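You operate a simulated robot arm through the tools that you are given. There is no shell and no other tool. Be economical: measure what you need, move in short steps, check, and stop when the job is done.

You are at the controls of a simulated two-armed robot. One attempt, no reset.

## Task
On the side table, fold the grey cloth in half, so that it is half as long.

It is judged by the outcome, as a careful person would: the job done as asked, and still so three seconds after it is handed in. It fails if anything else is knocked over, pushed out of place, dropped, spilled or broken. Flat cloth is picked up by pressing the open fingertips on it (5 to 10 N) and closing them slowly along it; thin cloth reads only 2 to 8 mm in the jaws.

## Robot
Two 7-joint arms with two-finger parallel grippers on one trunk, on a base that drives. Base frame: it is fixed to the floor where the robot stands at the start and does not move with it; the origin is under the middle of the robot, x ahead of it, y to its left, z up. Readings come in mm, degrees, newtons and seconds.
The left shoulder is at the start at [70, 163, 1045], the right one opposite. Places, roughly: side table [700, 0, 800]. Payload 3.43 kg a hand.
Tool frame (each hand has its own): the origin (TCP) lies between the finger pads and is the grasp point; the fingertips stand 34 mm ahead of it; z points along the fingers, y is the line along which they close. The gripper opens to 128 mm. The fingers are 24 mm wide and 12 mm thick; the gripper's body (48 by 130 mm) begins 96 mm behind the TCP.
Orientation is that of the tool frame in the base frame, as a unit quaternion [w, x, y, z]. With the fingers straight down and closing along the base's y, the tool's x points along the base's -x, its y along +y and its z along -z.

## Interface
- The arms move only by the tool move_arm. It takes "left_increments", "right_increments" or both (then of equal length, played together; a hand with none holds still); each is a list of rows, each a list of 7 numbers: the shift along the tool's x, y, z in mm, then the turn, a rotation vector about the tool's x, y, z in degrees, then the opening in per cent of the stroke, from 0 (shut) to 100 (fully open). In form: [[x, y, z, rx, ry, rz, fingers], ...]. A call has 1 to 8 rows; each row is the pose to reach, as a shift and turn from the pose commanded when the call began, along the tool's axes at that moment. A row lasts 0.2 s, in which the tool goes at most 50 mm and 8.6 degrees; a call with a longer step from one row to the next is refused whole, and so is a gripper value outside its range. A pose out of reach is approached as far as the arm can. The call stops where the force on the tool passes 40 N (or 10 N more than at its start, if that is more) or the arm is blocked; 0.2 s more then pass. The fingers move at their own pace (about 153 mm/s each) and stop on an object; they squeeze with about 36 N. The grip force told is the motor's: it shows also when the fingers shut on nothing. Time passes only in rows, and 0.2 s behind the last, so rows that repeat a pose let the fingers close. The reply holds the time, the measured pose of the TCP, the force on the tool along the base axes, the opening and the grip force, in the units named above and with some noise, and new pictures: "pictures" is both (left out), scene, wrist or none (wrist: the cameras of the hands that moved).
- Cameras (640 x 400 px; columns grow to the right, rows downward): "scene" is now at [135.7, -4, 1287.9]; the picture's right is [-0.11, -0.99, 0.00], its down [-0.54, 0.06, -0.84] and it looks along [0.84, -0.09, -0.54] (base axes); focal length 262 px, centre (320, 200). "left" rides on the left gripper at [76, 11, -160] in its tool frame; the picture's right is [-0.15, 0.99, 0.00], its down [-0.88, -0.13, -0.46] and it looks along [-0.45, -0.07, 0.89] (tool axes); focal length 234 px, centre (320, 200). "right" rides on the right gripper at [76, -11, -160] in its tool frame; the picture's right is [0.15, 0.99, 0.00], its down [-0.88, 0.13, -0.46] and it looks along [-0.45, 0.07, 0.89] (tool axes); focal length 234 px, centre (320, 200). There is no depth. A picture from a camera that has moved, and an enlarged one, comes with that camera's place and axes in the base frame and with its lens. The place of the scene camera against the robot may be out by one fixed shift of up to 18 mm in any direction.
- slide_trunk(by): slides the trunk up (or, below 0, down) by that many mm; the arms and the scene camera ride with it, the base frame stays. It gives what a move gives, with no picture.
- base_move(legs): drives the robot by 1 to 6 legs, each [ahead, left, turn to the left] in mm, mm and degrees, along the robot's own axes; the way and the turn of a leg run together, so that a leg with both is an arc; at most 1500 mm and 180 degrees a leg. The arms and the cameras ride along, it lands a little off, and it stops where it bumps. It gives what a move gives, and a new picture of the scene camera.
- pan_tilt(pan, tilt): turns the head with the scene camera to pan (to the left, within 86 degrees either way) and tilt (down, from -29 to 69), counted from straight ahead of the robot. It gives what a move gives, and a new picture of the scene camera.
- inspect(camera, box): a new picture of the part [left, top, right, bottom] of that camera's present view, enlarged. It takes no simulated time.
- finish_job(): hands the job in; it is judged then, once.

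Work in short steps. Places have to be worked out from the pictures, the camera data and where the tool is seen: move nearer, look again, correct. Check each grasp and each placing, and mend what went wrong. You have 120 turns and 170 pictures in all, those below and enlarged ones among them. Open the grippers and draw the arms clear of the work before you hand the job in, unless the task says otherwise; then end with one line.

The tools are called after "Emit:" by a JSON object that holds its "method" and its "body". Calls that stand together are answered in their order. move_arm: Moves the arms, as the interface text tells. Its arguments: {"type":"object","properties":{"left_increments":{"type":"array"},"right_increments":{"type":"array"},"pictures":{"type":"string","enum":["both","scene","wrist","none"]}},"required":[]} The other tools are called the same way: slide_trunk (by) slides the trunk up or down; base_move (legs) drives the base; pan_tilt (pan, tilt) turns the head that bears the scene camera; inspect (camera, box) takes an enlarged picture of a part of a camera's view; finish_job () hands the job in.

At the start:

```text
t: 0.0
left_tcp_pos: [666.6, 274.4, 960.8]
left_tcp_rot: [0.0, 0.0, 1.0, 0.0]
left_contact_force: [0.9, -0.5, 0.1]
left_grip_width: 127.8
left_grip_force: 0.0
right_tcp_pos: [654.7, -236.2, 1019.4]
right_tcp_rot: [0.0, 0.0, 1.0, 0.0]
right_contact_force: [0.2, -0.6, -1.1]
right_grip_width: 128.1
right_grip_force: 0.1
trunk travel left (down, up): [-525.0, 415.0]
robot x, y, heading: [-1.7, -0.5, 0.0]
head pan, tilt: [-6.1, 32.6]
```

scene: 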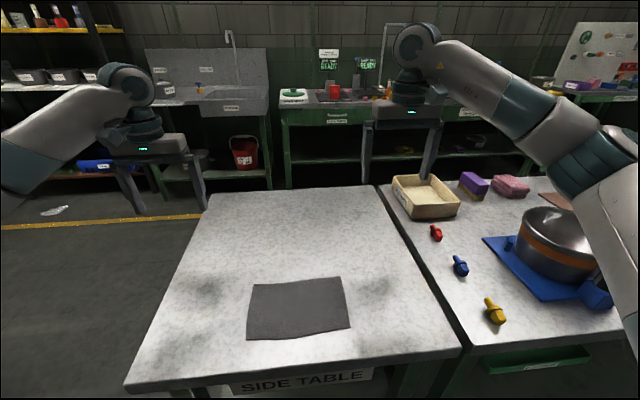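
right: 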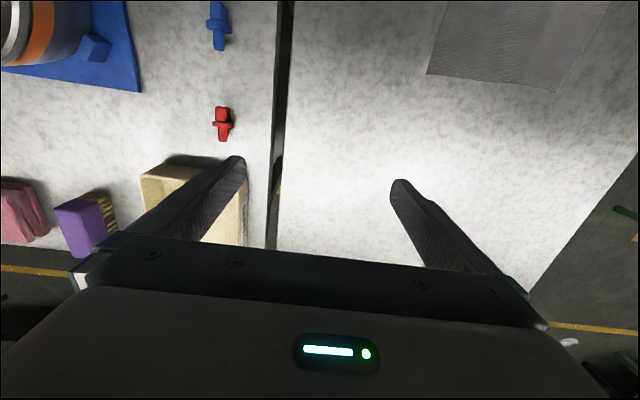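
left: 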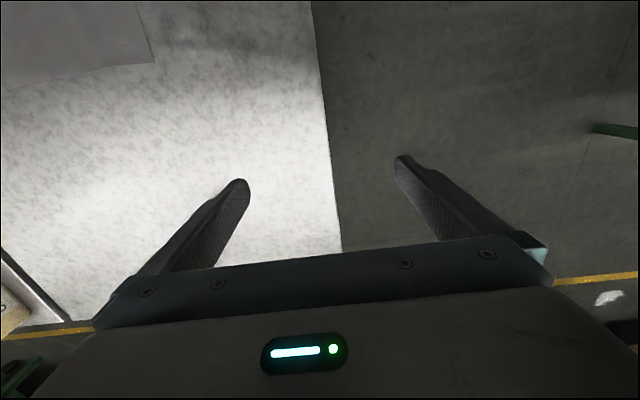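

The cloth is about 220 mm long along y (y≈-105..118) and about 145 mm wide along x (453..600), so its short edges face left and right. I'll drive round to the table's free left side, so both hands can work one short edge.

Emit:
{"method": "base_move", "body": {"legs": [[0, 740, 0], [0, 0, -90]]}}

```text
t: 7.9
left_tcp_pos: [258.9, 67.8, 960.2]
left_tcp_rot: [0.0, 0.714, 0.7, 0.0]
left_contact_force: [-0.1, -0.4, -0.1]
left_grip_width: 127.8
left_grip_force: 0.1
right_tcp_pos: [-251.7, 91.8, 1019.7]
right_tcp_rot: [0.0, 0.714, 0.7, 0.001]
right_contact_force: [0.1, 0.5, 0.3]
right_grip_width: 128.0
right_grip_force: 0.1
trunk travel left (down, up): [-525.0, 415.0]
robot x, y, heading: [-6.9, 740.2, -91.1]
head pan, tilt: [-6.1, 32.6]
camera scene: at [-17.2, 606.8, 1287.9], right [-0.99, 0.13, 0.0], down [0.07, 0.54, -0.84], along [-0.11, -0.84, -0.54], focal length 262 px, centre (320, 200)
```

scene: 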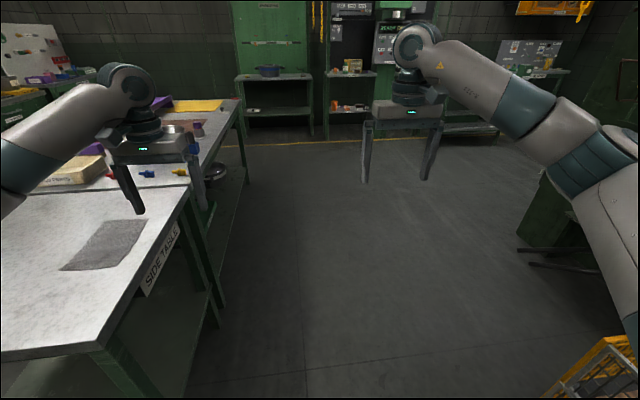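

The way is clear. I strafe along the table's side to line up with the cloth (x≈526), correct the heading and tilt the head down.

Emit:
{"method": "base_move", "body": {"legs": [[0, 0, 1.1], [0, 533, 0]]}}

Emit:
{"method": "pan_tilt", "body": {"pan": 0, "tilt": 45}}

```text
t: 11.3
left_tcp_pos: [801.2, 67.2, 961.0]
left_tcp_rot: [0.0, 0.71, 0.704, 0.0]
left_contact_force: [0.8, 0.6, 0.0]
left_grip_width: 128.0
left_grip_force: 0.1
right_tcp_pos: [289.8, 85.9, 1018.8]
right_tcp_rot: [0.0, 0.71, 0.704, 0.0]
right_contact_force: [0.0, 0.9, 0.4]
right_grip_width: 127.8
right_grip_force: 0.1
trunk travel left (down, up): [-525.0, 415.0]
robot x, y, heading: [533.5, 736.2, -90.5]
head pan, tilt: [-6.1, 32.6]
camera scene: at [519.0, 603.8, 1287.9], right [-0.99, 0.11, 0.0], down [0.06, 0.54, -0.84], along [-0.1, -0.84, -0.54], focal length 262 px, centre (320, 200)
```

scene: 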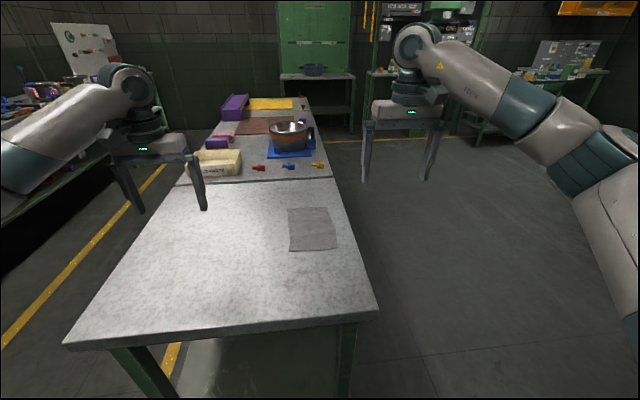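

```text
t: 12.1
left_tcp_pos: [802.5, 68.0, 961.1]
left_tcp_rot: [0.0, 0.711, 0.704, 0.0]
left_contact_force: [0.2, -0.6, -0.4]
left_grip_width: 128.1
left_grip_force: 0.0
right_tcp_pos: [289.2, 85.8, 1018.7]
right_tcp_rot: [-0.001, 0.71, 0.704, 0.0]
right_contact_force: [-0.3, 0.9, 0.7]
right_grip_width: 128.0
right_grip_force: 0.0
trunk travel left (down, up): [-525.0, 415.0]
robot x, y, heading: [538.0, 738.9, -90.5]
head pan, tilt: [0.0, 45.0]
camera scene: at [527.9, 611.2, 1269.5], right [-1.0, 0.01, 0.0], down [0.01, 0.71, -0.71], along [-0.01, -0.71, -0.71], focal length 262 px, centre (320, 200)
```

scene: 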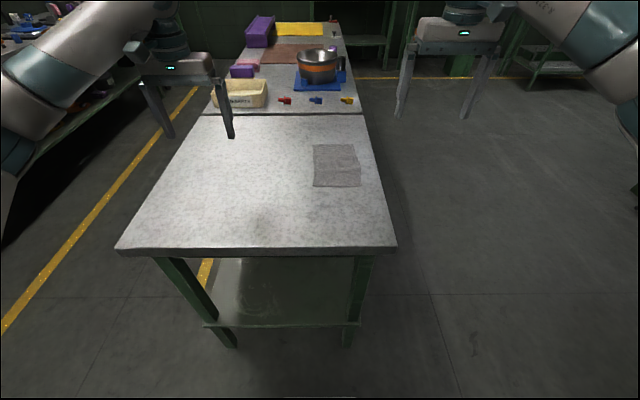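

The two views agree if the table top is at z≈800: the cloth is then x≈415..548, y≈-105..95, and the table edge is at y≈284. I move 55 mm right and 80 mm ahead.

Emit:
{"method": "base_move", "body": {"legs": [[0, -55, 0.5], [80, 0, 0]]}}

Emit:
{"method": "inspect", "body": {"camera": "scene", "box": [200, 80, 440, 230]}}

```text
t: 13.7
left_tcp_pos: [752.2, -11.1, 960.8]
left_tcp_rot: [0.0, 0.706, 0.708, 0.001]
left_contact_force: [-0.2, -0.3, -0.2]
left_grip_width: 127.9
left_grip_force: 0.1
right_tcp_pos: [240.7, 0.8, 1018.0]
right_tcp_rot: [0.0, 0.707, 0.707, 0.0]
right_contact_force: [0.0, 0.0, 0.7]
right_grip_width: 128.1
right_grip_force: 0.2
trunk travel left (down, up): [-525.0, 415.0]
robot x, y, heading: [477.9, 654.7, -89.9]
head pan, tilt: [0.0, 45.0]
camera scene: at [473.0, 528.2, 1269.4], right [-1.0, 0.0, 0.0], down [0.0, 0.71, -0.71], along [0.0, -0.71, -0.71], focal length 262 px, centre (320, 200)
```

scene: 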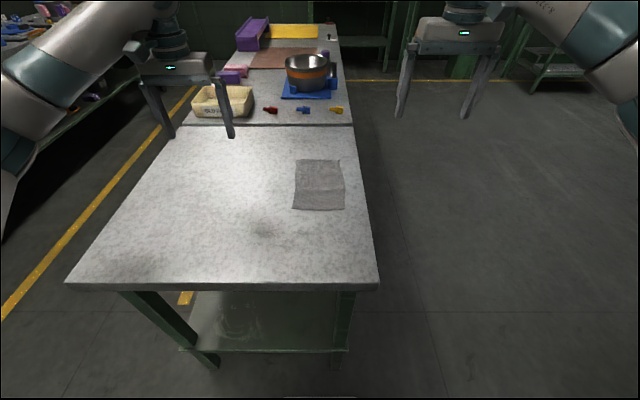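

```text
2.67 times, centred on (320, 155) of scene
camera zoom: at [473.0, 528.2, 1269.4], right [-1.0, 0.0, 0.0], down [0.0, 0.71, -0.71], along [0.0, -0.71, -0.71], focal length 698 px, centre (320, 320)
```

zoom: 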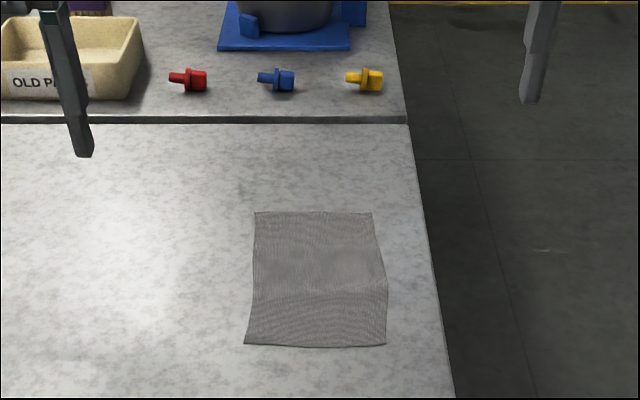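

The cloth corners work out to about far (547,-110) and (415,-110), near (543,91) and (411,91). I rotate both hands 90° about vertical, cameras outward, so the fingers close along the fold direction.

Emit:
{"method": "move_arm", "body": {"left_increments": [[0, 0, 0, 0, 0, 8.5, 80], [0, 0, 0, 0, 0, 17, 60], [0, 0, 0, 0, 0, 25.5, 50], [0, 0, 0, 0, 0, 34, 40], [0, 0, 0, 0, 0, 42.5, 40], [0, 0, 0, 0, 0, 51, 40], [0, 0, 0, 0, 0, 59.5, 40], [0, 0, 0, 0, 0, 68, 40]], "right_increments": [[0, 0, 0, 0, 0, -8.5, 80], [0, 0, 0, 0, 0, -17, 60], [0, 0, 0, 0, 0, -25.5, 50], [0, 0, 0, 0, 0, -34, 40], [0, 0, 0, 0, 0, -42.5, 40], [0, 0, 0, 0, 0, -51, 40], [0, 0, 0, 0, 0, -59.5, 40], [0, 0, 0, 0, 0, -68, 40]], "pictures": "none"}}

Emit:
{"method": "move_arm", "body": {"left_increments": [[0, 0, 0, 0, 0, 7.3, 40], [0, 0, 0, 0, 0, 14.6, 40], [0, 0, 0, 0, 0, 22, 40], [0, 0, 0, 0, 0, 22, 40]], "right_increments": [[0, 0, 0, 0, 0, -7.3, 40], [0, 0, 0, 0, 0, -14.6, 40], [0, 0, 0, 0, 0, -22, 40], [0, 0, 0, 0, 0, -22, 40]], "pictures": "scene"}}

```text
t: 15.5
left_tcp_pos: [752.8, -10.9, 961.2]
left_tcp_rot: [0.001, 0.982, 0.19, 0.001]
left_contact_force: [-0.5, -0.3, -0.5]
left_grip_width: 50.9
left_grip_force: 0.1
right_tcp_pos: [302.5, 107.2, 1003.4]
right_tcp_rot: [0.0, 0.197, 0.98, -0.002]
right_contact_force: [-0.4, -0.1, -1.0]
right_grip_width: 51.2
right_grip_force: 0.1
right hand out of reach, approached as far as the arm can: row 6, 7, 8
trunk travel left (down, up): [-525.0, 415.0]
robot x, y, heading: [476.8, 654.3, -90.1]
head pan, tilt: [0.0, 45.0]
```

```text
t: 16.5
left_tcp_pos: [752.1, -12.5, 960.2]
left_tcp_rot: [0.0, 1.0, 0.0, 0.0]
left_contact_force: [0.7, 0.3, -0.6]
left_grip_width: 51.3
left_grip_force: 0.1
right_tcp_pos: [354.3, 206.4, 992.1]
right_tcp_rot: [0.0, -0.001, 1.0, 0.0]
right_contact_force: [0.7, -0.3, -0.1]
right_grip_width: 51.0
right_grip_force: 0.1
right hand out of reach, approached as far as the arm can: row 1, 2, 3, 4
trunk travel left (down, up): [-525.0, 415.0]
robot x, y, heading: [474.7, 653.3, -89.9]
head pan, tilt: [0.0, 45.0]
camera scene: at [472.8, 529.1, 1269.4], right [-1.0, 0.0, 0.0], down [0.0, 0.71, -0.71], along [0.0, -0.71, -0.71], focal length 262 px, centre (320, 200)
```

scene: 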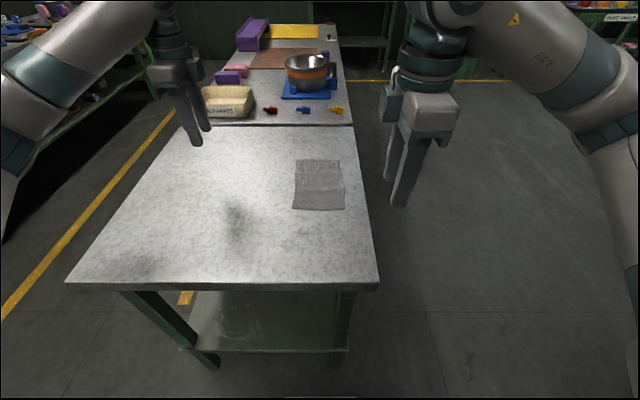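

The left hand is fine, but the right hand found that pose out of reach where it stood. I try bringing it in over the cloth, where it should be easier, in small steps.

Emit:
{"method": "move_arm", "body": {"right_increments": [[-20, 0, 0, 0, 0, 0, 40], [-50, 0, 0, 0, 0, 0, 40], [-70, 0, 0, 0, 0, 0, 40], [-70, 0, 0, 0, 0, 0, 40]], "pictures": "none"}}

```text
t: 17.5
left_tcp_pos: [750.7, -11.0, 961.2]
left_tcp_rot: [0.0, 1.0, 0.001, -0.001]
left_contact_force: [-0.1, 0.4, -0.4]
left_grip_width: 51.0
left_grip_force: 0.1
right_tcp_pos: [426.3, 205.9, 996.1]
right_tcp_rot: [0.0, 0.0, 1.0, 0.0]
right_contact_force: [-0.7, 0.1, 0.6]
right_grip_width: 51.3
right_grip_force: 0.0
trunk travel left (down, up): [-525.0, 415.0]
robot x, y, heading: [477.3, 656.6, -90.2]
head pan, tilt: [0.0, 45.0]
```

It follows from the reached pose. Now I move the right hand forward (−y) to test how far it can go with this heading.

Emit:
{"method": "move_arm", "body": {"right_increments": [[0, -40, 0, 0, 0, 0, 40], [0, -80, 0, 0, 0, 0, 40], [0, -120, 0, 0, 0, 0, 40], [0, -160, 0, 0, 0, 0, 40], [0, -200, 0, 0, 0, 0, 40], [0, -240, 0, 0, 0, 0, 40], [0, -280, 0, 0, 0, 0, 40], [0, -280, 0, 0, 0, 0, 40]], "pictures": "none"}}

```text
t: 19.3
left_tcp_pos: [751.1, -11.0, 960.0]
left_tcp_rot: [0.0, 1.0, 0.001, 0.0]
left_contact_force: [-0.2, 0.4, 0.4]
left_grip_width: 51.0
left_grip_force: 0.1
right_tcp_pos: [448.0, 174.2, 989.0]
right_tcp_rot: [0.0, 0.002, 1.0, 0.0]
right_contact_force: [0.2, 0.2, -0.8]
right_grip_width: 51.1
right_grip_force: 0.0
right hand out of reach, approached as far as the arm can: row 1, 2, 3, 4, 5, 6, 7, 8
trunk travel left (down, up): [-525.0, 415.0]
robot x, y, heading: [477.5, 656.3, -90.1]
head pan, tilt: [0.0, 45.0]
```

That's a wrist limit on the right arm. I turn it back 45° so it can take the corner diagonally, and move it forward toward the far edge.

Emit:
{"method": "move_arm", "body": {"right_increments": [[0, 0, 0, 0, 0, 8, 40], [0, 0, 0, 0, 0, 16, 40], [0, -30, 0, 0, 0, 24, 40], [0, -70, 0, 0, 0, 32, 40], [0, -110, 0, 0, 0, 40, 40], [10, -150, 10, 0, 0, 45, 40], [20, -190, 20, 0, 0, 45, 40], [20, -230, 20, 0, 0, 45, 40]], "pictures": "scene"}}

```text
t: 21.1
left_tcp_pos: [752.3, -11.5, 958.8]
left_tcp_rot: [0.0, 1.0, 0.001, 0.001]
left_contact_force: [0.3, 0.3, 0.1]
left_grip_width: 51.5
left_grip_force: 0.0
right_tcp_pos: [439.6, -58.7, 960.7]
right_tcp_rot: [-0.001, 0.383, 0.924, 0.0]
right_contact_force: [0.2, -0.3, 0.3]
right_grip_width: 51.1
right_grip_force: 0.2
trunk travel left (down, up): [-525.0, 415.0]
robot x, y, heading: [478.1, 658.3, -90.0]
head pan, tilt: [0.0, 45.0]
camera scene: at [474.4, 528.9, 1269.4], right [-1.0, 0.0, 0.0], down [0.0, 0.71, -0.71], along [0.0, -0.71, -0.71], focal length 262 px, centre (320, 200)
```

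scene: 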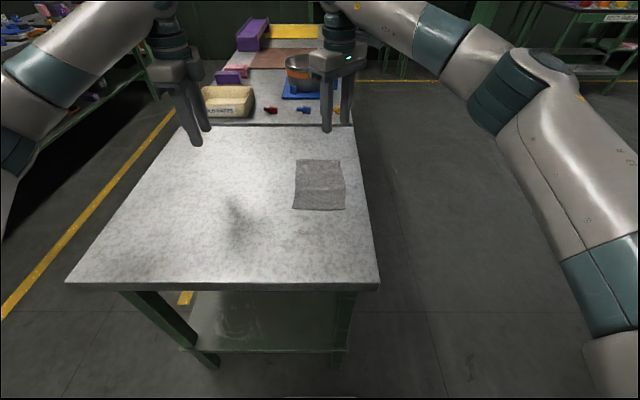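

The right hand gets there, and its tips appear where predicted. I bring both hands above their far corners — left (533,-92), right (429,-96) — at tip height ≈836, for a close look.

Emit:
{"method": "move_arm", "body": {"right_increments": [[-9, -17, 20, 0, 0, 0, 40], [-18.7, -33.7, 40, 0, 0, 0, 40], [-18.7, -33.7, 65, 0, 0, 0, 40], [-18.7, -33.7, 90, 0, 0, 0, 40], [-18.7, -33.7, 90, 0, 0, 0, 40], [-18.7, -33.7, 90, 0, 0, 0, 40], [-18.7, -33.7, 90, 0, 0, 0, 40]], "left_increments": [[-35, 16, 10, 0, 0, 0, 40], [-75, 32, 20, 0, 0, 0, 40], [-115, 48, 30, 0, 0, 0, 40], [-155, 64, 45, 0, 0, 0, 40], [-190, 80, 60, 0, 0, 0, 40], [-219, 80, 88, 0, 0, 0, 40], [-219, 80, 88, 0, 0, 0, 40]]}}

```text
t: 22.7
left_tcp_pos: [534.3, -90.2, 872.6]
left_tcp_rot: [0.001, 1.0, 0.0, -0.001]
left_contact_force: [-0.1, 0.0, 0.1]
left_grip_width: 51.2
left_grip_force: 0.0
right_tcp_pos: [414.0, -62.3, 922.7]
right_tcp_rot: [0.0, 0.383, 0.924, 0.0]
right_contact_force: [1.1, 0.7, -1.0]
right_grip_width: 51.2
right_grip_force: 0.1
right hand out of reach, approached as far as the arm can: row 1, 2, 3, 4, 5, 6, 7
trunk travel left (down, up): [-525.0, 415.0]
robot x, y, heading: [475.9, 658.4, -89.9]
head pan, tilt: [0.0, 45.0]
camera scene: at [473.6, 529.6, 1269.5], right [-1.0, 0.0, 0.0], down [0.0, 0.71, -0.71], along [0.0, -0.71, -0.71], focal length 262 px, centre (320, 200)
camera right: at [352.2, -16.1, 1083.2], right [0.6, 0.8, 0.0], down [0.72, -0.53, 0.46], along [0.37, -0.27, -0.89], focal length 234 px, centre (320, 200)
camera left: at [609.8, -102.4, 1032.4], right [-0.14, -0.99, 0.0], down [-0.88, 0.13, 0.46], along [-0.45, 0.07, -0.89], focal length 234 px, centre (320, 200)
```

scene: 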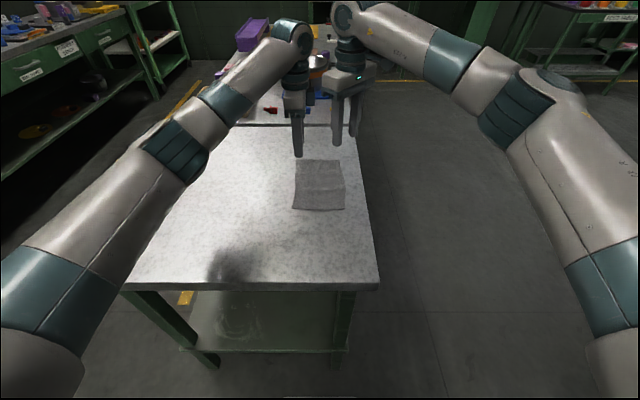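
right: 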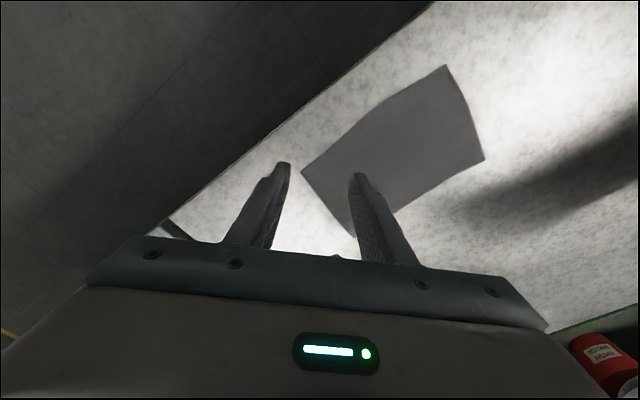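
left: 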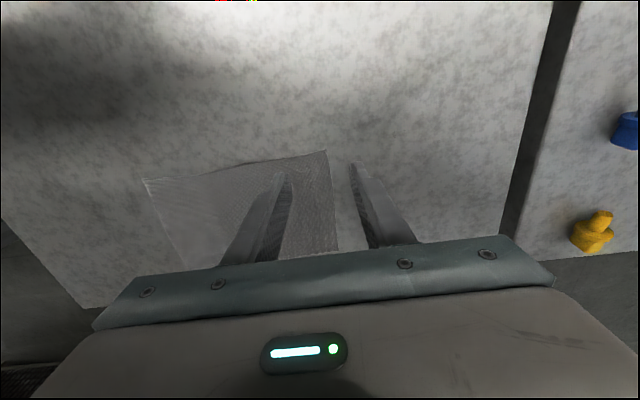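

The left hand sits well; its far finger is just off the cloth's far edge. The right is at a joint limit, so I pull it back and try turning it the other way (+90), so both hands close along the fold direction.

Emit:
{"method": "move_arm", "body": {"right_increments": [[20, -10, -30, 0, 0, 8.5, 40], [45, -20, -60, 0, 0, 17, 40], [75, -35, -80, 0, 0, 25.5, 40], [105, -50, -80, 0, 0, 34, 40], [109, -52, -80, 0, 0, 42.5, 40], [109, -52, -80, 0, 0, 51, 40], [109, -52, -80, 0, 0, 59.5, 40], [109, -52, -80, 0, 0, 68, 40]], "pictures": "none"}}

Emit:
{"method": "move_arm", "body": {"right_increments": [[0, 0, 0, 0, 0, 8.5, 40], [0, 0, 0, 0, 0, 17, 40], [0, 0, 0, 0, 0, 25.5, 40], [0, 0, 0, 0, 0, 34, 40], [0, 0, 0, 0, 0, 42.5, 40], [0, 0, 0, 0, 0, 51, 40], [0, 0, 0, 0, 0, 59.5, 40], [0, 0, 0, 0, 0, 67, 40]], "pictures": "scene"}}

```text
t: 24.5
left_tcp_pos: [533.2, -92.3, 874.3]
left_tcp_rot: [0.0, 1.0, 0.0, 0.0]
left_contact_force: [-0.9, 0.4, -0.4]
left_grip_width: 51.2
left_grip_force: 0.0
right_tcp_pos: [302.2, -20.4, 999.6]
right_tcp_rot: [0.0, 0.835, 0.551, 0.0]
right_contact_force: [-0.4, 0.5, -0.9]
right_grip_width: 51.4
right_grip_force: 0.1
trunk travel left (down, up): [-525.0, 415.0]
robot x, y, heading: [474.6, 659.3, -90.0]
head pan, tilt: [0.0, 45.0]
```

```text
t: 26.3
left_tcp_pos: [534.6, -92.2, 873.0]
left_tcp_rot: [0.0, 1.0, 0.001, 0.001]
left_contact_force: [0.1, 0.8, 0.1]
left_grip_width: 51.3
left_grip_force: 0.2
right_tcp_pos: [302.8, -21.0, 1001.0]
right_tcp_rot: [-0.001, 1.0, -0.001, 0.0]
right_contact_force: [0.3, 0.0, 0.4]
right_grip_width: 51.1
right_grip_force: 0.0
trunk travel left (down, up): [-525.0, 415.0]
robot x, y, heading: [476.6, 657.5, -89.7]
head pan, tilt: [0.0, 45.0]
camera scene: at [473.2, 529.2, 1269.5], right [-1.0, 0.0, 0.0], down [0.0, 0.71, -0.71], along [0.0, -0.71, -0.71], focal length 262 px, centre (320, 200)
```

scene: 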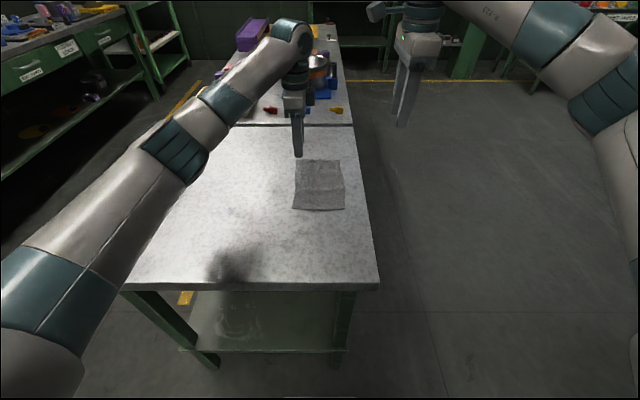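

It works, but its camera housing now points inward. I lean the hands outward (right 12°, left 8°) to keep clearance, and bring the right hand to its far corner.

Emit:
{"method": "move_arm", "body": {"right_increments": [[10, 10, 0, 0, 6, 0, 40], [30, 30, 0, 0, 12, 0, 40], [60, 50, 20, 0, 12, 0, 40], [90, 71, 50, 0, 12, 0, 40], [110, 71, 90, 0, 12, 0, 40], [120, 71, 129, 0, 12, 0, 40], [120, 71, 129, 0, 12, 0, 40]], "left_increments": [[0, 0, 0, 0, -4, 0, 40], [0, 0, 0, 0, -8, 0, 40], [0, 0, 0, 0, -8, 0, 40], [0, 0, 0, 0, -8, 0, 40], [0, 0, 0, 0, -8, 0, 40], [0, 0, 0, 0, -8, 0, 40], [0, 0, 0, 0, -8, 0, 40]]}}

```text
t: 27.9
left_tcp_pos: [533.4, -91.3, 872.5]
left_tcp_rot: [0.0, 0.998, 0.001, -0.069]
left_contact_force: [-0.4, 0.1, 0.3]
left_grip_width: 51.1
left_grip_force: 0.0
right_tcp_pos: [423.3, -91.7, 868.1]
right_tcp_rot: [-0.001, 0.995, -0.001, 0.104]
right_contact_force: [0.3, 0.4, 0.8]
right_grip_width: 51.3
right_grip_force: 0.1
trunk travel left (down, up): [-525.0, 415.0]
robot x, y, heading: [477.2, 654.6, -89.9]
head pan, tilt: [0.0, 45.0]
camera scene: at [473.2, 529.8, 1269.5], right [-1.0, 0.0, 0.0], down [0.0, 0.71, -0.71], along [0.0, -0.71, -0.71], focal length 262 px, centre (320, 200)
camera right: at [463.8, -80.1, 1041.5], right [0.14, -0.99, 0.03], down [-0.96, -0.13, 0.26], along [-0.26, -0.07, -0.96], focal length 234 px, centre (320, 200)
camera left: at [630.7, -101.9, 1019.9], right [-0.14, -0.99, 0.02], down [-0.81, 0.13, 0.57], along [-0.57, 0.07, -0.82], focal length 234 px, centre (320, 200)
```

scene: 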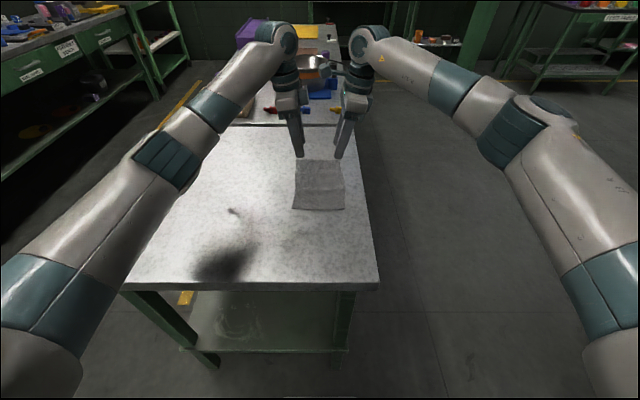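
right: 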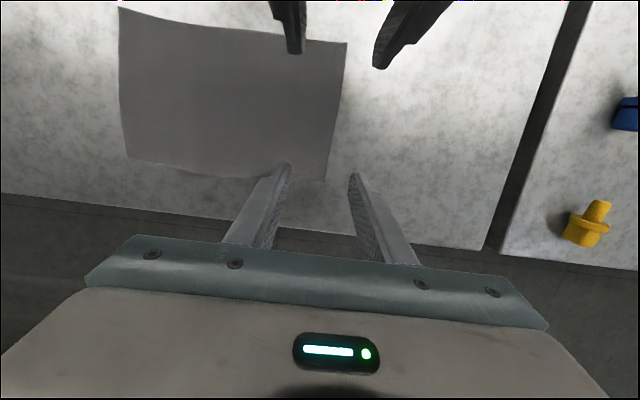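
left: 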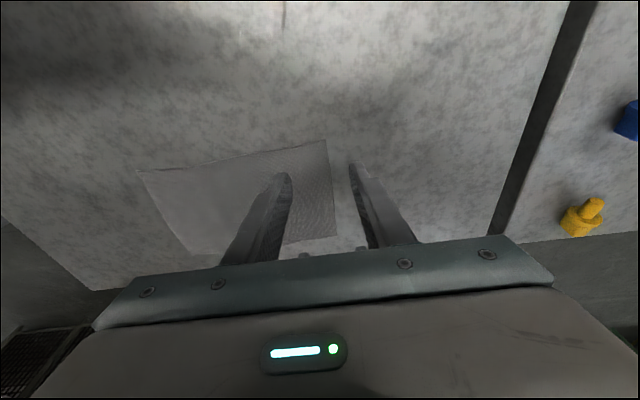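

Both wrist views place the far edge at y≈-100 and the corners at x≈419 and 548. I shift the hands to y≈-83, the left 8 mm out, and lower the tips to about 9 mm above the cloth.

Emit:
{"method": "move_arm", "body": {"right_increments": [[0, -8.5, 0, 0, 0, 0, 40], [-2.5, -8.5, 13, 0, 0, 0, 40], [-5.4, -8.5, 25.4, 0, 0, 0, 40], [-5.4, -8.5, 25.4, 0, 0, 0, 40]], "left_increments": [[7.9, -8.5, -1, 0, 0, 0, 40], [10, -8.5, 13, 0, 0, 0, 40], [12.1, -8.5, 28.6, 0, 0, 0, 40], [12.1, -8.5, 28.6, 0, 0, 0, 40]], "pictures": "wrist"}}

```text
t: 28.9
left_tcp_pos: [542.0, -82.4, 841.5]
left_tcp_rot: [0.0, 0.998, 0.001, -0.069]
left_contact_force: [-0.4, 0.2, -0.2]
left_grip_width: 51.0
left_grip_force: 0.1
right_tcp_pos: [422.3, -83.1, 844.6]
right_tcp_rot: [0.0, 0.995, -0.001, 0.104]
right_contact_force: [-1.1, 0.1, -0.4]
right_grip_width: 50.9
right_grip_force: 0.0
trunk travel left (down, up): [-525.0, 415.0]
robot x, y, heading: [477.9, 653.8, -90.1]
head pan, tilt: [0.0, 45.0]
camera right: at [463.1, -71.7, 1017.6], right [0.14, -0.99, 0.03], down [-0.96, -0.13, 0.26], along [-0.26, -0.07, -0.96], focal length 234 px, centre (320, 200)
camera left: at [638.7, -93.1, 989.3], right [-0.14, -0.99, 0.02], down [-0.81, 0.13, 0.57], along [-0.57, 0.07, -0.82], focal length 234 px, centre (320, 200)
```

right: 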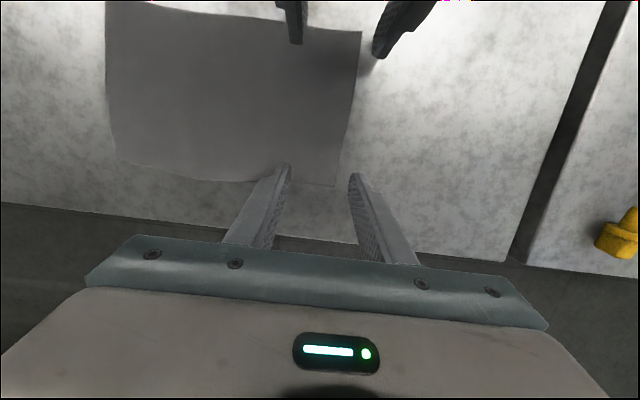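
left: 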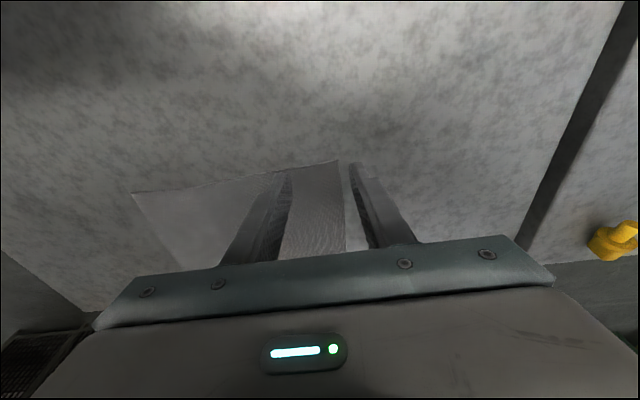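

Alignment looks right: near finger on the cloth, far finger just off the edge, at both corners. I lower gently toward contact.

Emit:
{"method": "move_arm", "body": {"right_increments": [[2, 0, 2, 0, 0, 0, 40], [1.6, 0, 4, 0, 0, 0, 40], [1.2, 0, 6, 0, 0, 0, 40], [1.2, 0, 6, 0, 0, 0, 40]], "left_increments": [[-2, 0, 2, 0, 0, 0, 40], [-1.6, 0, 4, 0, 0, 0, 40], [-1.4, 0, 5, 0, 0, 0, 40], [-1.4, 0, 5, 0, 0, 0, 40]], "pictures": "none"}}

```text
t: 29.9
left_tcp_pos: [539.8, -82.9, 835.7]
left_tcp_rot: [0.0, 0.998, 0.001, -0.07]
left_contact_force: [-0.2, -0.5, 1.8]
left_grip_width: 51.2
left_grip_force: 0.3
right_tcp_pos: [425.1, -82.5, 839.3]
right_tcp_rot: [0.0, 0.995, 0.0, 0.104]
right_contact_force: [-0.2, -0.8, -0.5]
right_grip_width: 51.3
right_grip_force: 0.1
trunk travel left (down, up): [-525.0, 415.0]
robot x, y, heading: [473.2, 654.8, -90.0]
head pan, tilt: [0.0, 45.0]
```

Emit:
{"method": "move_arm", "body": {"right_increments": [[-0.2, 0, 1, 0, 0, 0, 40], [-0.4, 0, 2, 0, 0, 0, 40], [-0.6, 0, 3, 0, 0, 0, 40], [-0.6, 0, 3, 0, 0, 0, 40]], "left_increments": [[0, 0, 0.5, 0, 0, 0, 40], [0.1, 0, 1, 0, 0, 0, 40], [0.1, 0, 1, 0, 0, 0, 40], [0.1, 0, 1, 0, 0, 0, 40]], "pictures": "none"}}

```text
t: 30.9
left_tcp_pos: [539.2, -83.0, 835.4]
left_tcp_rot: [0.001, 0.998, 0.001, -0.069]
left_contact_force: [-0.1, 0.0, 1.9]
left_grip_width: 51.1
left_grip_force: 0.1
right_tcp_pos: [425.4, -83.1, 837.2]
right_tcp_rot: [0.0, 0.995, 0.0, 0.105]
right_contact_force: [-1.5, -0.5, 4.5]
right_grip_width: 50.8
right_grip_force: 0.0
trunk travel left (down, up): [-525.0, 415.0]
robot x, y, heading: [478.7, 652.8, -90.1]
head pan, tilt: [0.0, 45.0]
```

Contact is starting (left ≈2 N, right ≈4.5 N). I press a little more to reach 5–10 N.

Emit:
{"method": "move_arm", "body": {"right_increments": [[-0.1, 0, 0.5, 0, 0, 0, 40], [-0.1, 0, 0.7, 0, 0, 0, 40]], "left_increments": [[0.1, 0, 0.8, 0, 0, 0, 40], [0.2, 0, 1.5, 0, 0, 0, 40]], "pictures": "none"}}

```text
t: 31.5
left_tcp_pos: [540.8, -82.4, 835.9]
left_tcp_rot: [0.001, 0.998, 0.001, -0.071]
left_contact_force: [0.6, -0.5, 5.4]
left_grip_width: 50.6
left_grip_force: 0.2
right_tcp_pos: [425.6, -82.1, 836.6]
right_tcp_rot: [0.001, 0.994, 0.0, 0.105]
right_contact_force: [-2.0, -1.6, 11.7]
right_grip_width: 50.4
right_grip_force: 0.1
trunk travel left (down, up): [-525.0, 415.0]
robot x, y, heading: [478.4, 657.5, -90.0]
head pan, tilt: [0.0, 45.0]
```

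Left 5 N, right 12 N: I even these out slightly and close slowly along the cloth.

Emit:
{"method": "move_arm", "body": {"right_increments": [[0, 0, -0.2, 0, 0, 0, 36], [0, 0, -0.2, 0, 0, 0, 32], [0, 0, -0.2, 0, 0, 0, 28], [0, 0, -0.2, 0, 0, 0, 24], [0, 0, -0.2, 0, 0, 0, 20], [0, 0, -0.2, 0, 0, 0, 16], [0, 0, -0.2, 0, 0, 0, 12], [0, 0, -0.2, 0, 0, 0, 9]], "left_increments": [[0, 0, 0.5, 0, 0, 0, 36], [0, 0, 0.5, 0, 0, 0, 32], [0, 0, 0.5, 0, 0, 0, 28], [0, 0, 0.5, 0, 0, 0, 24], [0, 0, 0.5, 0, 0, 0, 20], [0, 0, 0.5, 0, 0, 0, 16], [0, 0, 0.5, 0, 0, 0, 12], [0, 0, 0.5, 0, 0, 0, 9]], "pictures": "wrist"}}

```text
t: 33.3
left_tcp_pos: [539.9, -82.4, 836.4]
left_tcp_rot: [0.001, 0.998, 0.001, -0.07]
left_contact_force: [0.6, -1.4, 10.8]
left_grip_width: 10.7
left_grip_force: 0.0
right_tcp_pos: [423.4, -83.1, 837.3]
right_tcp_rot: [0.001, 0.995, 0.001, 0.104]
right_contact_force: [-0.3, -0.7, 12.1]
right_grip_width: 10.7
right_grip_force: 0.1
trunk travel left (down, up): [-525.0, 415.0]
robot x, y, heading: [474.1, 657.3, -89.8]
head pan, tilt: [0.0, 45.0]
camera right: at [465.8, -70.5, 1009.7], right [0.14, -0.99, 0.03], down [-0.96, -0.13, 0.26], along [-0.26, -0.07, -0.96], focal length 234 px, centre (320, 200)
camera left: at [636.4, -92.1, 983.8], right [-0.14, -0.99, 0.02], down [-0.81, 0.13, 0.57], along [-0.57, 0.06, -0.82], focal length 234 px, centre (320, 200)
```

right: 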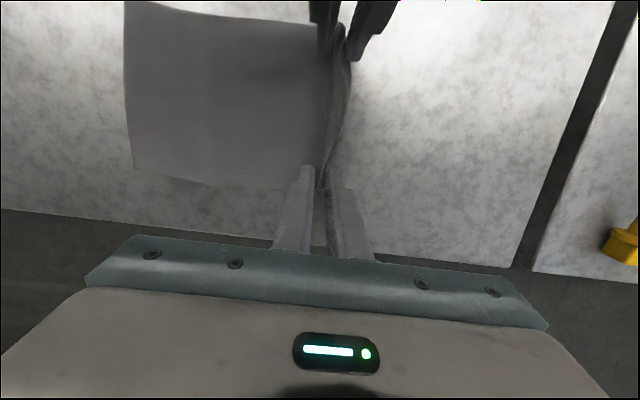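
left: 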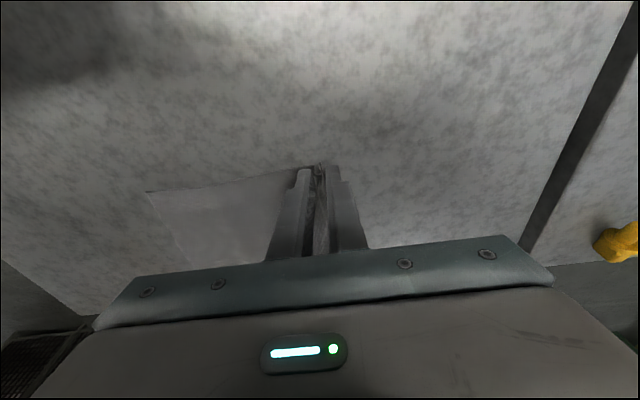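

Beautiful: the far edge is bunching up between both finger pairs. I close fully.

Emit:
{"method": "move_arm", "body": {"right_increments": [[0, 0, 0, 0, 0, 0, 6], [0, 0, 0, 0, 0, 0, 3], [0, 0, 0, 0, 0, 0, 0], [0, 0, 0, 0, 0, 0, 0], [0, 0, 0, 0, 0, 0, 0]], "left_increments": [[0, 0, 0, 0, 0, 0, 6], [0, 0, 0, 0, 0, 0, 3], [0, 0, 0, 0, 0, 0, 0], [0, 0, 0, 0, 0, 0, 0], [0, 0, 0, 0, 0, 0, 0]], "pictures": "none"}}

```text
t: 34.5
left_tcp_pos: [539.6, -81.8, 835.6]
left_tcp_rot: [0.001, 0.998, 0.001, -0.07]
left_contact_force: [-1.1, -0.5, 10.6]
left_grip_width: 2.2
left_grip_force: 35.4
right_tcp_pos: [424.4, -81.7, 836.5]
right_tcp_rot: [0.001, 0.995, 0.0, 0.104]
right_contact_force: [0.9, 2.7, 10.0]
right_grip_width: 2.4
right_grip_force: 36.4
trunk travel left (down, up): [-525.0, 415.0]
robot x, y, heading: [472.5, 653.8, -90.2]
head pan, tilt: [0.0, 45.0]
```

Both read 2.2–2.4 mm with grip force: cloth in the jaws. I lift 60 mm together, moving 30 mm toward the robot.

Emit:
{"method": "move_arm", "body": {"right_increments": [[3.1, 0, -14.7, 0, 0, 0, 0], [6.2, -8, -29.3, 0, 0, 0, 0], [9.4, -18, -44, 0, 0, 0, 0], [12.5, -30, -58.7, 0, 0, 0, 0], [12.5, -30, -58.7, 0, 0, 0, 0]], "left_increments": [[-2.1, 0, -14.9, 0, 0, 0, 0], [-4.2, -8, -29.7, 0, 0, 0, 0], [-6.3, -18, -44.6, 0, 0, 0, 0], [-8.3, -30, -59.4, 0, 0, 0, 0], [-8.3, -30, -59.4, 0, 0, 0, 0]]}}

```text
t: 35.7
left_tcp_pos: [537.7, -54.1, 895.8]
left_tcp_rot: [-0.001, 0.998, 0.001, -0.07]
left_contact_force: [-0.1, -0.2, 0.9]
left_grip_width: 2.6
left_grip_force: 36.0
right_tcp_pos: [425.3, -51.9, 895.9]
right_tcp_rot: [-0.001, 0.994, 0.0, 0.105]
right_contact_force: [-0.5, 0.2, -0.1]
right_grip_width: 2.7
right_grip_force: 36.6
trunk travel left (down, up): [-525.0, 415.0]
robot x, y, heading: [474.0, 652.8, -89.7]
head pan, tilt: [0.0, 45.0]
camera scene: at [473.3, 528.3, 1269.3], right [-1.0, 0.0, 0.0], down [0.0, 0.71, -0.71], along [0.0, -0.71, -0.71], focal length 262 px, centre (320, 200)
camera right: at [466.7, -41.5, 1067.2], right [0.14, -0.99, 0.03], down [-0.96, -0.13, 0.26], along [-0.26, -0.07, -0.96], focal length 234 px, centre (320, 200)
camera left: at [634.3, -65.4, 1043.2], right [-0.14, -0.99, 0.02], down [-0.81, 0.13, 0.57], along [-0.57, 0.07, -0.82], focal length 234 px, centre (320, 200)
```

scene: 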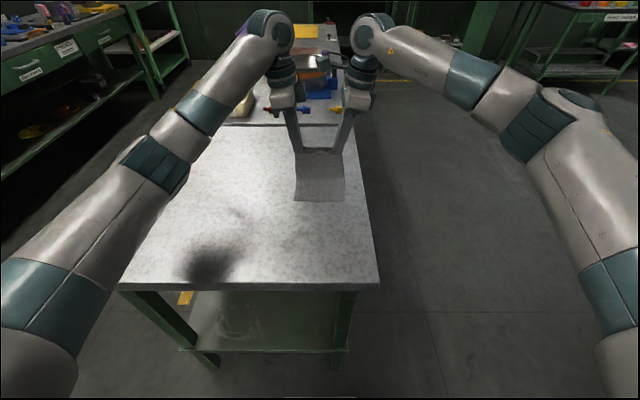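
right: 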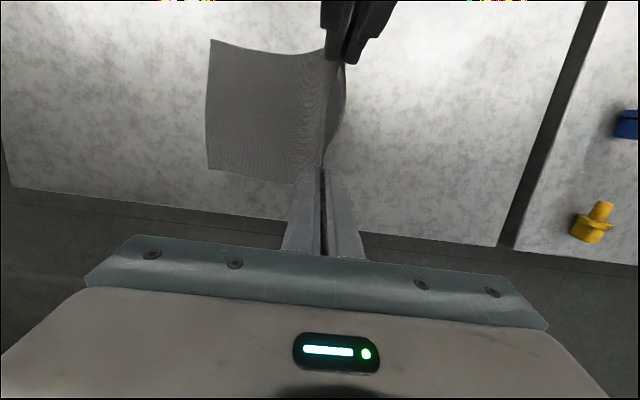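
left: 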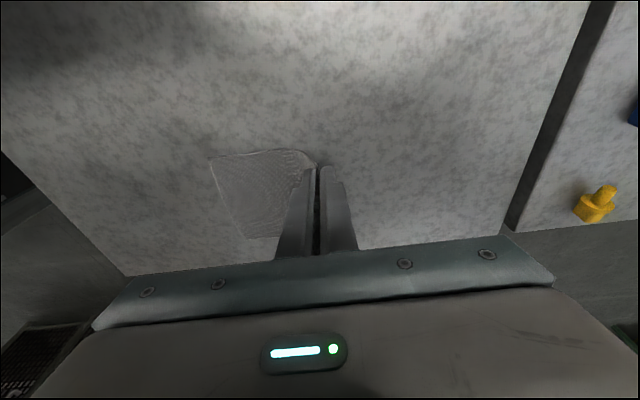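

Cloth is lifted cleanly; its near edge now lies at y≈71, so the fold line should be at y≈-29 and the edge laid back to y≈71. I arc the hands toward the robot, pitching so the fingers point away and the edge leads.

Emit:
{"method": "move_arm", "body": {"left_increments": [[0.3, -17.7, 2.3, -7.9, 0, 1.1, 0], [0.7, -35.4, 5.2, -15.8, 0, 2.2, 0], [1.4, -52.8, 9.9, -23.8, 0, 3.3, 0], [2.2, -69, 15.8, -31.7, 0, 4.4, 0], [3.5, -85, 24.8, -39.6, 0, 5.6, 0], [4.7, -95, 33.7, -44.6, 0, 6.3, 0], [4.7, -95, 33.7, -44.6, 0, 6.3, 0]], "right_increments": [[-0.5, -17.7, 2.2, -7.8, 0, -1.7, 0], [-1.1, -35.4, 5.2, -15.6, 0, -3.3, 0], [-2.1, -52.8, 9.8, -23.5, 0, -5, 0], [-3.3, -69, 15.6, -31.3, 0, -6.7, 0], [-5.2, -85, 24.4, -39.1, 0, -8.3, 0], [-7.1, -95, 33.2, -44, 0, -9.4, 0], [-7.1, -95, 33.2, -44, 0, -9.4, 0]]}}

```text
t: 37.3
left_tcp_pos: [539.5, 42.3, 862.6]
left_tcp_rot: [0.382, 0.921, -0.026, -0.064]
left_contact_force: [0.5, 0.6, 0.1]
left_grip_width: 2.5
left_grip_force: 36.3
right_tcp_pos: [427.3, 42.1, 861.1]
right_tcp_rot: [0.381, 0.919, 0.04, 0.097]
right_contact_force: [0.2, 0.9, -0.1]
right_grip_width: 2.7
right_grip_force: 35.7
trunk travel left (down, up): [-525.0, 415.0]
robot x, y, heading: [476.7, 657.4, -89.7]
head pan, tilt: [0.0, 45.0]
camera scene: at [473.3, 529.3, 1269.5], right [-1.0, 0.0, 0.0], down [0.0, 0.71, -0.71], along [0.0, -0.71, -0.71], focal length 262 px, centre (320, 200)
camera right: at [467.4, 172.5, 974.5], right [0.14, -0.68, 0.72], down [-0.96, 0.09, 0.28], along [-0.25, -0.73, -0.63], focal length 234 px, centre (320, 200)
camera left: at [635.5, 139.1, 974.4], right [-0.14, -0.68, 0.71], down [-0.81, 0.5, 0.31], along [-0.57, -0.53, -0.63], focal length 234 px, centre (320, 200)
```

scene: 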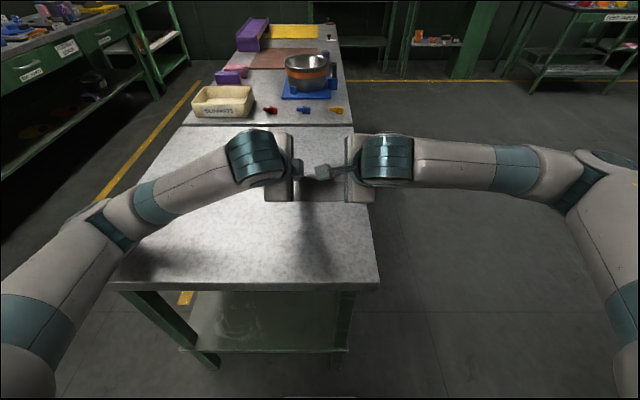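
right: 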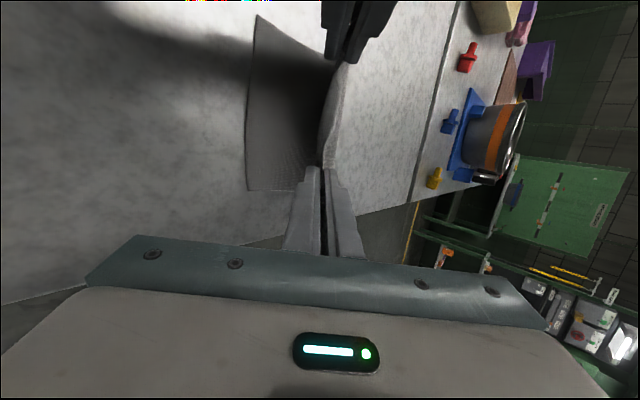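
left: 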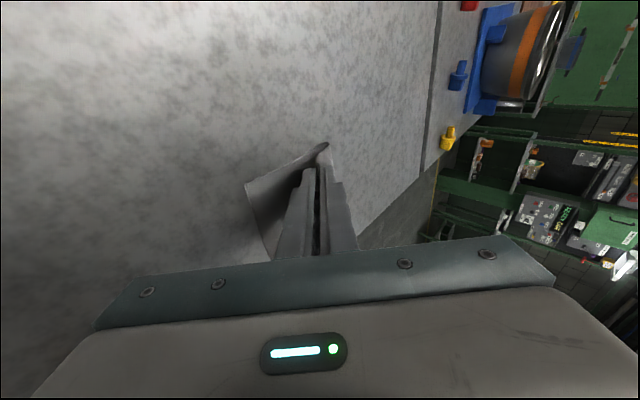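

The near edge stayed at y≈68 and the top layer is coming over well. I lower so the tips end near y≈33, z≈812.

Emit:
{"method": "move_arm", "body": {"left_increments": [[0.4, -8, 1, 0, 0, 0, 0], [0.6, -15, 3.5, 0, 0, 0, 0], [0.9, -22, 5.5, 0, 0, 0, 0], [1.1, -29, 7.7, 0, 0, 0, 0], [1.1, -29, 7.7, 0, 0, 0, 0]], "right_increments": [[-0.4, -8, 1, 0, 0, 0, 0], [-0.8, -15, 3.5, 0, 0, 0, 0], [-1.2, -22, 5.5, 0, 0, 0, 0], [-1.6, -29, 7.6, 0, 0, 0, 0], [-1.6, -29, 7.6, 0, 0, 0, 0]], "pictures": "wrist"}}

```text
t: 38.5
left_tcp_pos: [535.0, 50.2, 850.7]
left_tcp_rot: [0.393, 0.917, -0.029, -0.06]
left_contact_force: [0.0, 0.2, -0.2]
left_grip_width: 2.7
left_grip_force: 36.1
right_tcp_pos: [419.9, 57.1, 836.6]
right_tcp_rot: [0.381, 0.918, 0.039, 0.099]
right_contact_force: [0.7, 0.6, 0.1]
right_grip_width: 2.1
right_grip_force: 36.4
trunk travel left (down, up): [-525.0, 415.0]
robot x, y, heading: [478.0, 655.2, -90.0]
head pan, tilt: [0.0, 45.0]
camera right: at [460.4, 185.7, 951.1], right [0.14, -0.68, 0.72], down [-0.96, 0.09, 0.27], along [-0.25, -0.73, -0.64], focal length 234 px, centre (320, 200)
camera left: at [629.7, 150.6, 960.9], right [-0.15, -0.67, 0.73], down [-0.81, 0.51, 0.29], along [-0.57, -0.55, -0.62], focal length 234 px, centre (320, 200)
```

right: 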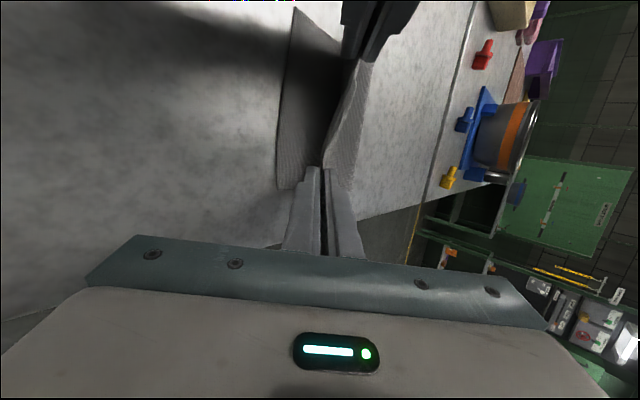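
left: 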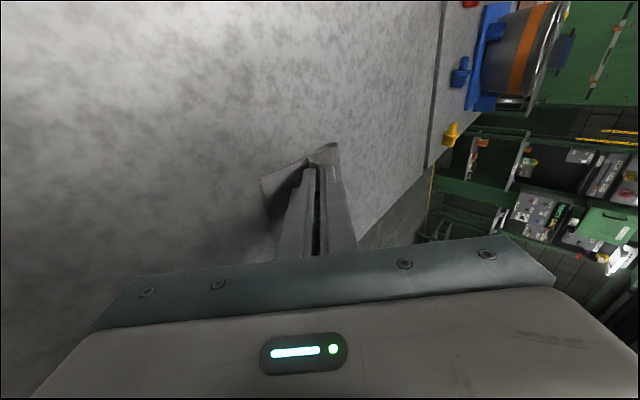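

The left hand lagged (z 851 against the right's 837). I nudge the left hand on its own to the same pose.

Emit:
{"method": "move_arm", "body": {"left_increments": [[2, -5, 2, 0, 0, 0, 0], [3, -10, 3, 0, 0, 0, 0], [4, -14, 5, 0, 0, 0, 0], [4, -14, 5, 0, 0, 0, 0]], "pictures": "scene"}}

```text
t: 39.5
left_tcp_pos: [529.5, 53.4, 848.6]
left_tcp_rot: [0.402, 0.913, -0.034, -0.059]
left_contact_force: [-3.8, 0.6, -0.9]
left_grip_width: 2.1
left_grip_force: 35.6
right_tcp_pos: [410.7, 56.2, 837.9]
right_tcp_rot: [0.383, 0.918, 0.035, 0.1]
right_contact_force: [4.9, 0.2, 1.1]
right_grip_width: 2.6
right_grip_force: 35.8
trunk travel left (down, up): [-525.0, 415.0]
robot x, y, heading: [478.4, 652.6, -90.5]
head pan, tilt: [0.0, 45.0]
camera scene: at [459.5, 530.7, 1272.7], right [-1.0, 0.01, -0.01], down [0.01, 0.71, -0.71], along [0.0, -0.71, -0.71], focal length 262 px, centre (320, 200)
```

scene: 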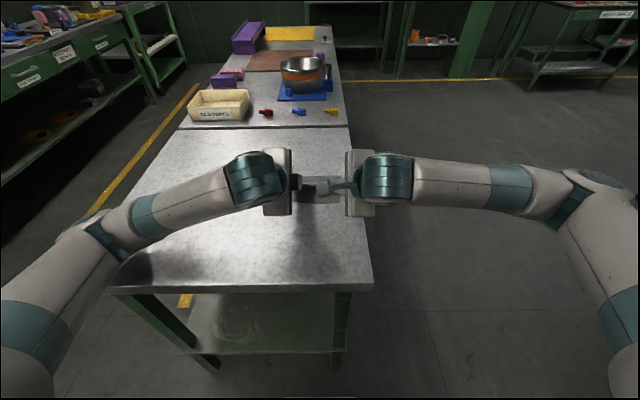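

The scene camera's pose shifted, so the robot is leaning: the left elbow is probably pressing on the table edge. I immediately back both hands up a little to relieve it.

Emit:
{"method": "move_arm", "body": {"left_increments": [[0, 10, -8, 0, 0, 0, 0], [0, 20, -16, 0, 0, 0, 0], [0, 28, -22, 0, 0, 0, 0], [0, 28, -22, 0, 0, 0, 0]], "right_increments": [[0, 8, -6, 0, 0, 0, 0], [0, 14, -12, 0, 0, 0, 0], [0, 18, -17, 0, 0, 0, 0], [0, 18, -17, 0, 0, 0, 0]], "pictures": "both"}}

```text
t: 40.5
left_tcp_pos: [542.1, 63.7, 862.3]
left_tcp_rot: [0.387, 0.919, -0.028, -0.064]
left_contact_force: [-13.1, -0.3, -0.2]
left_grip_width: 2.5
left_grip_force: 36.1
right_tcp_pos: [419.6, 60.1, 861.2]
right_tcp_rot: [0.383, 0.918, 0.042, 0.099]
right_contact_force: [13.1, 0.5, 0.3]
right_grip_width: 2.5
right_grip_force: 36.1
trunk travel left (down, up): [-525.0, 415.0]
robot x, y, heading: [476.6, 657.4, -89.7]
head pan, tilt: [0.0, 45.0]
camera scene: at [468.1, 536.7, 1269.3], right [-1.0, 0.0, 0.0], down [0.0, 0.7, -0.71], along [0.0, -0.71, -0.7], focal length 262 px, centre (320, 200)
camera right: at [459.7, 191.7, 976.1], right [0.14, -0.67, 0.72], down [-0.96, 0.09, 0.27], along [-0.25, -0.73, -0.63], focal length 234 px, centre (320, 200)
camera left: at [637.7, 161.0, 973.2], right [-0.15, -0.68, 0.72], down [-0.81, 0.5, 0.31], along [-0.57, -0.54, -0.62], focal length 234 px, centre (320, 200)
```

scene: 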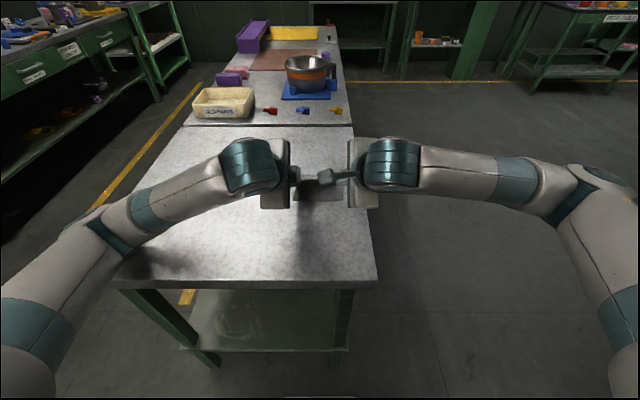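
right: 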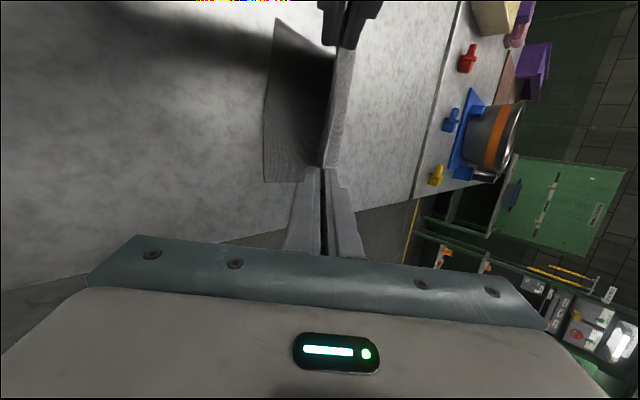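
left: 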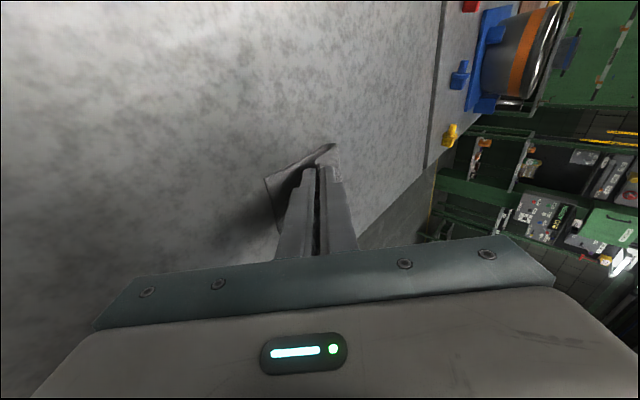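

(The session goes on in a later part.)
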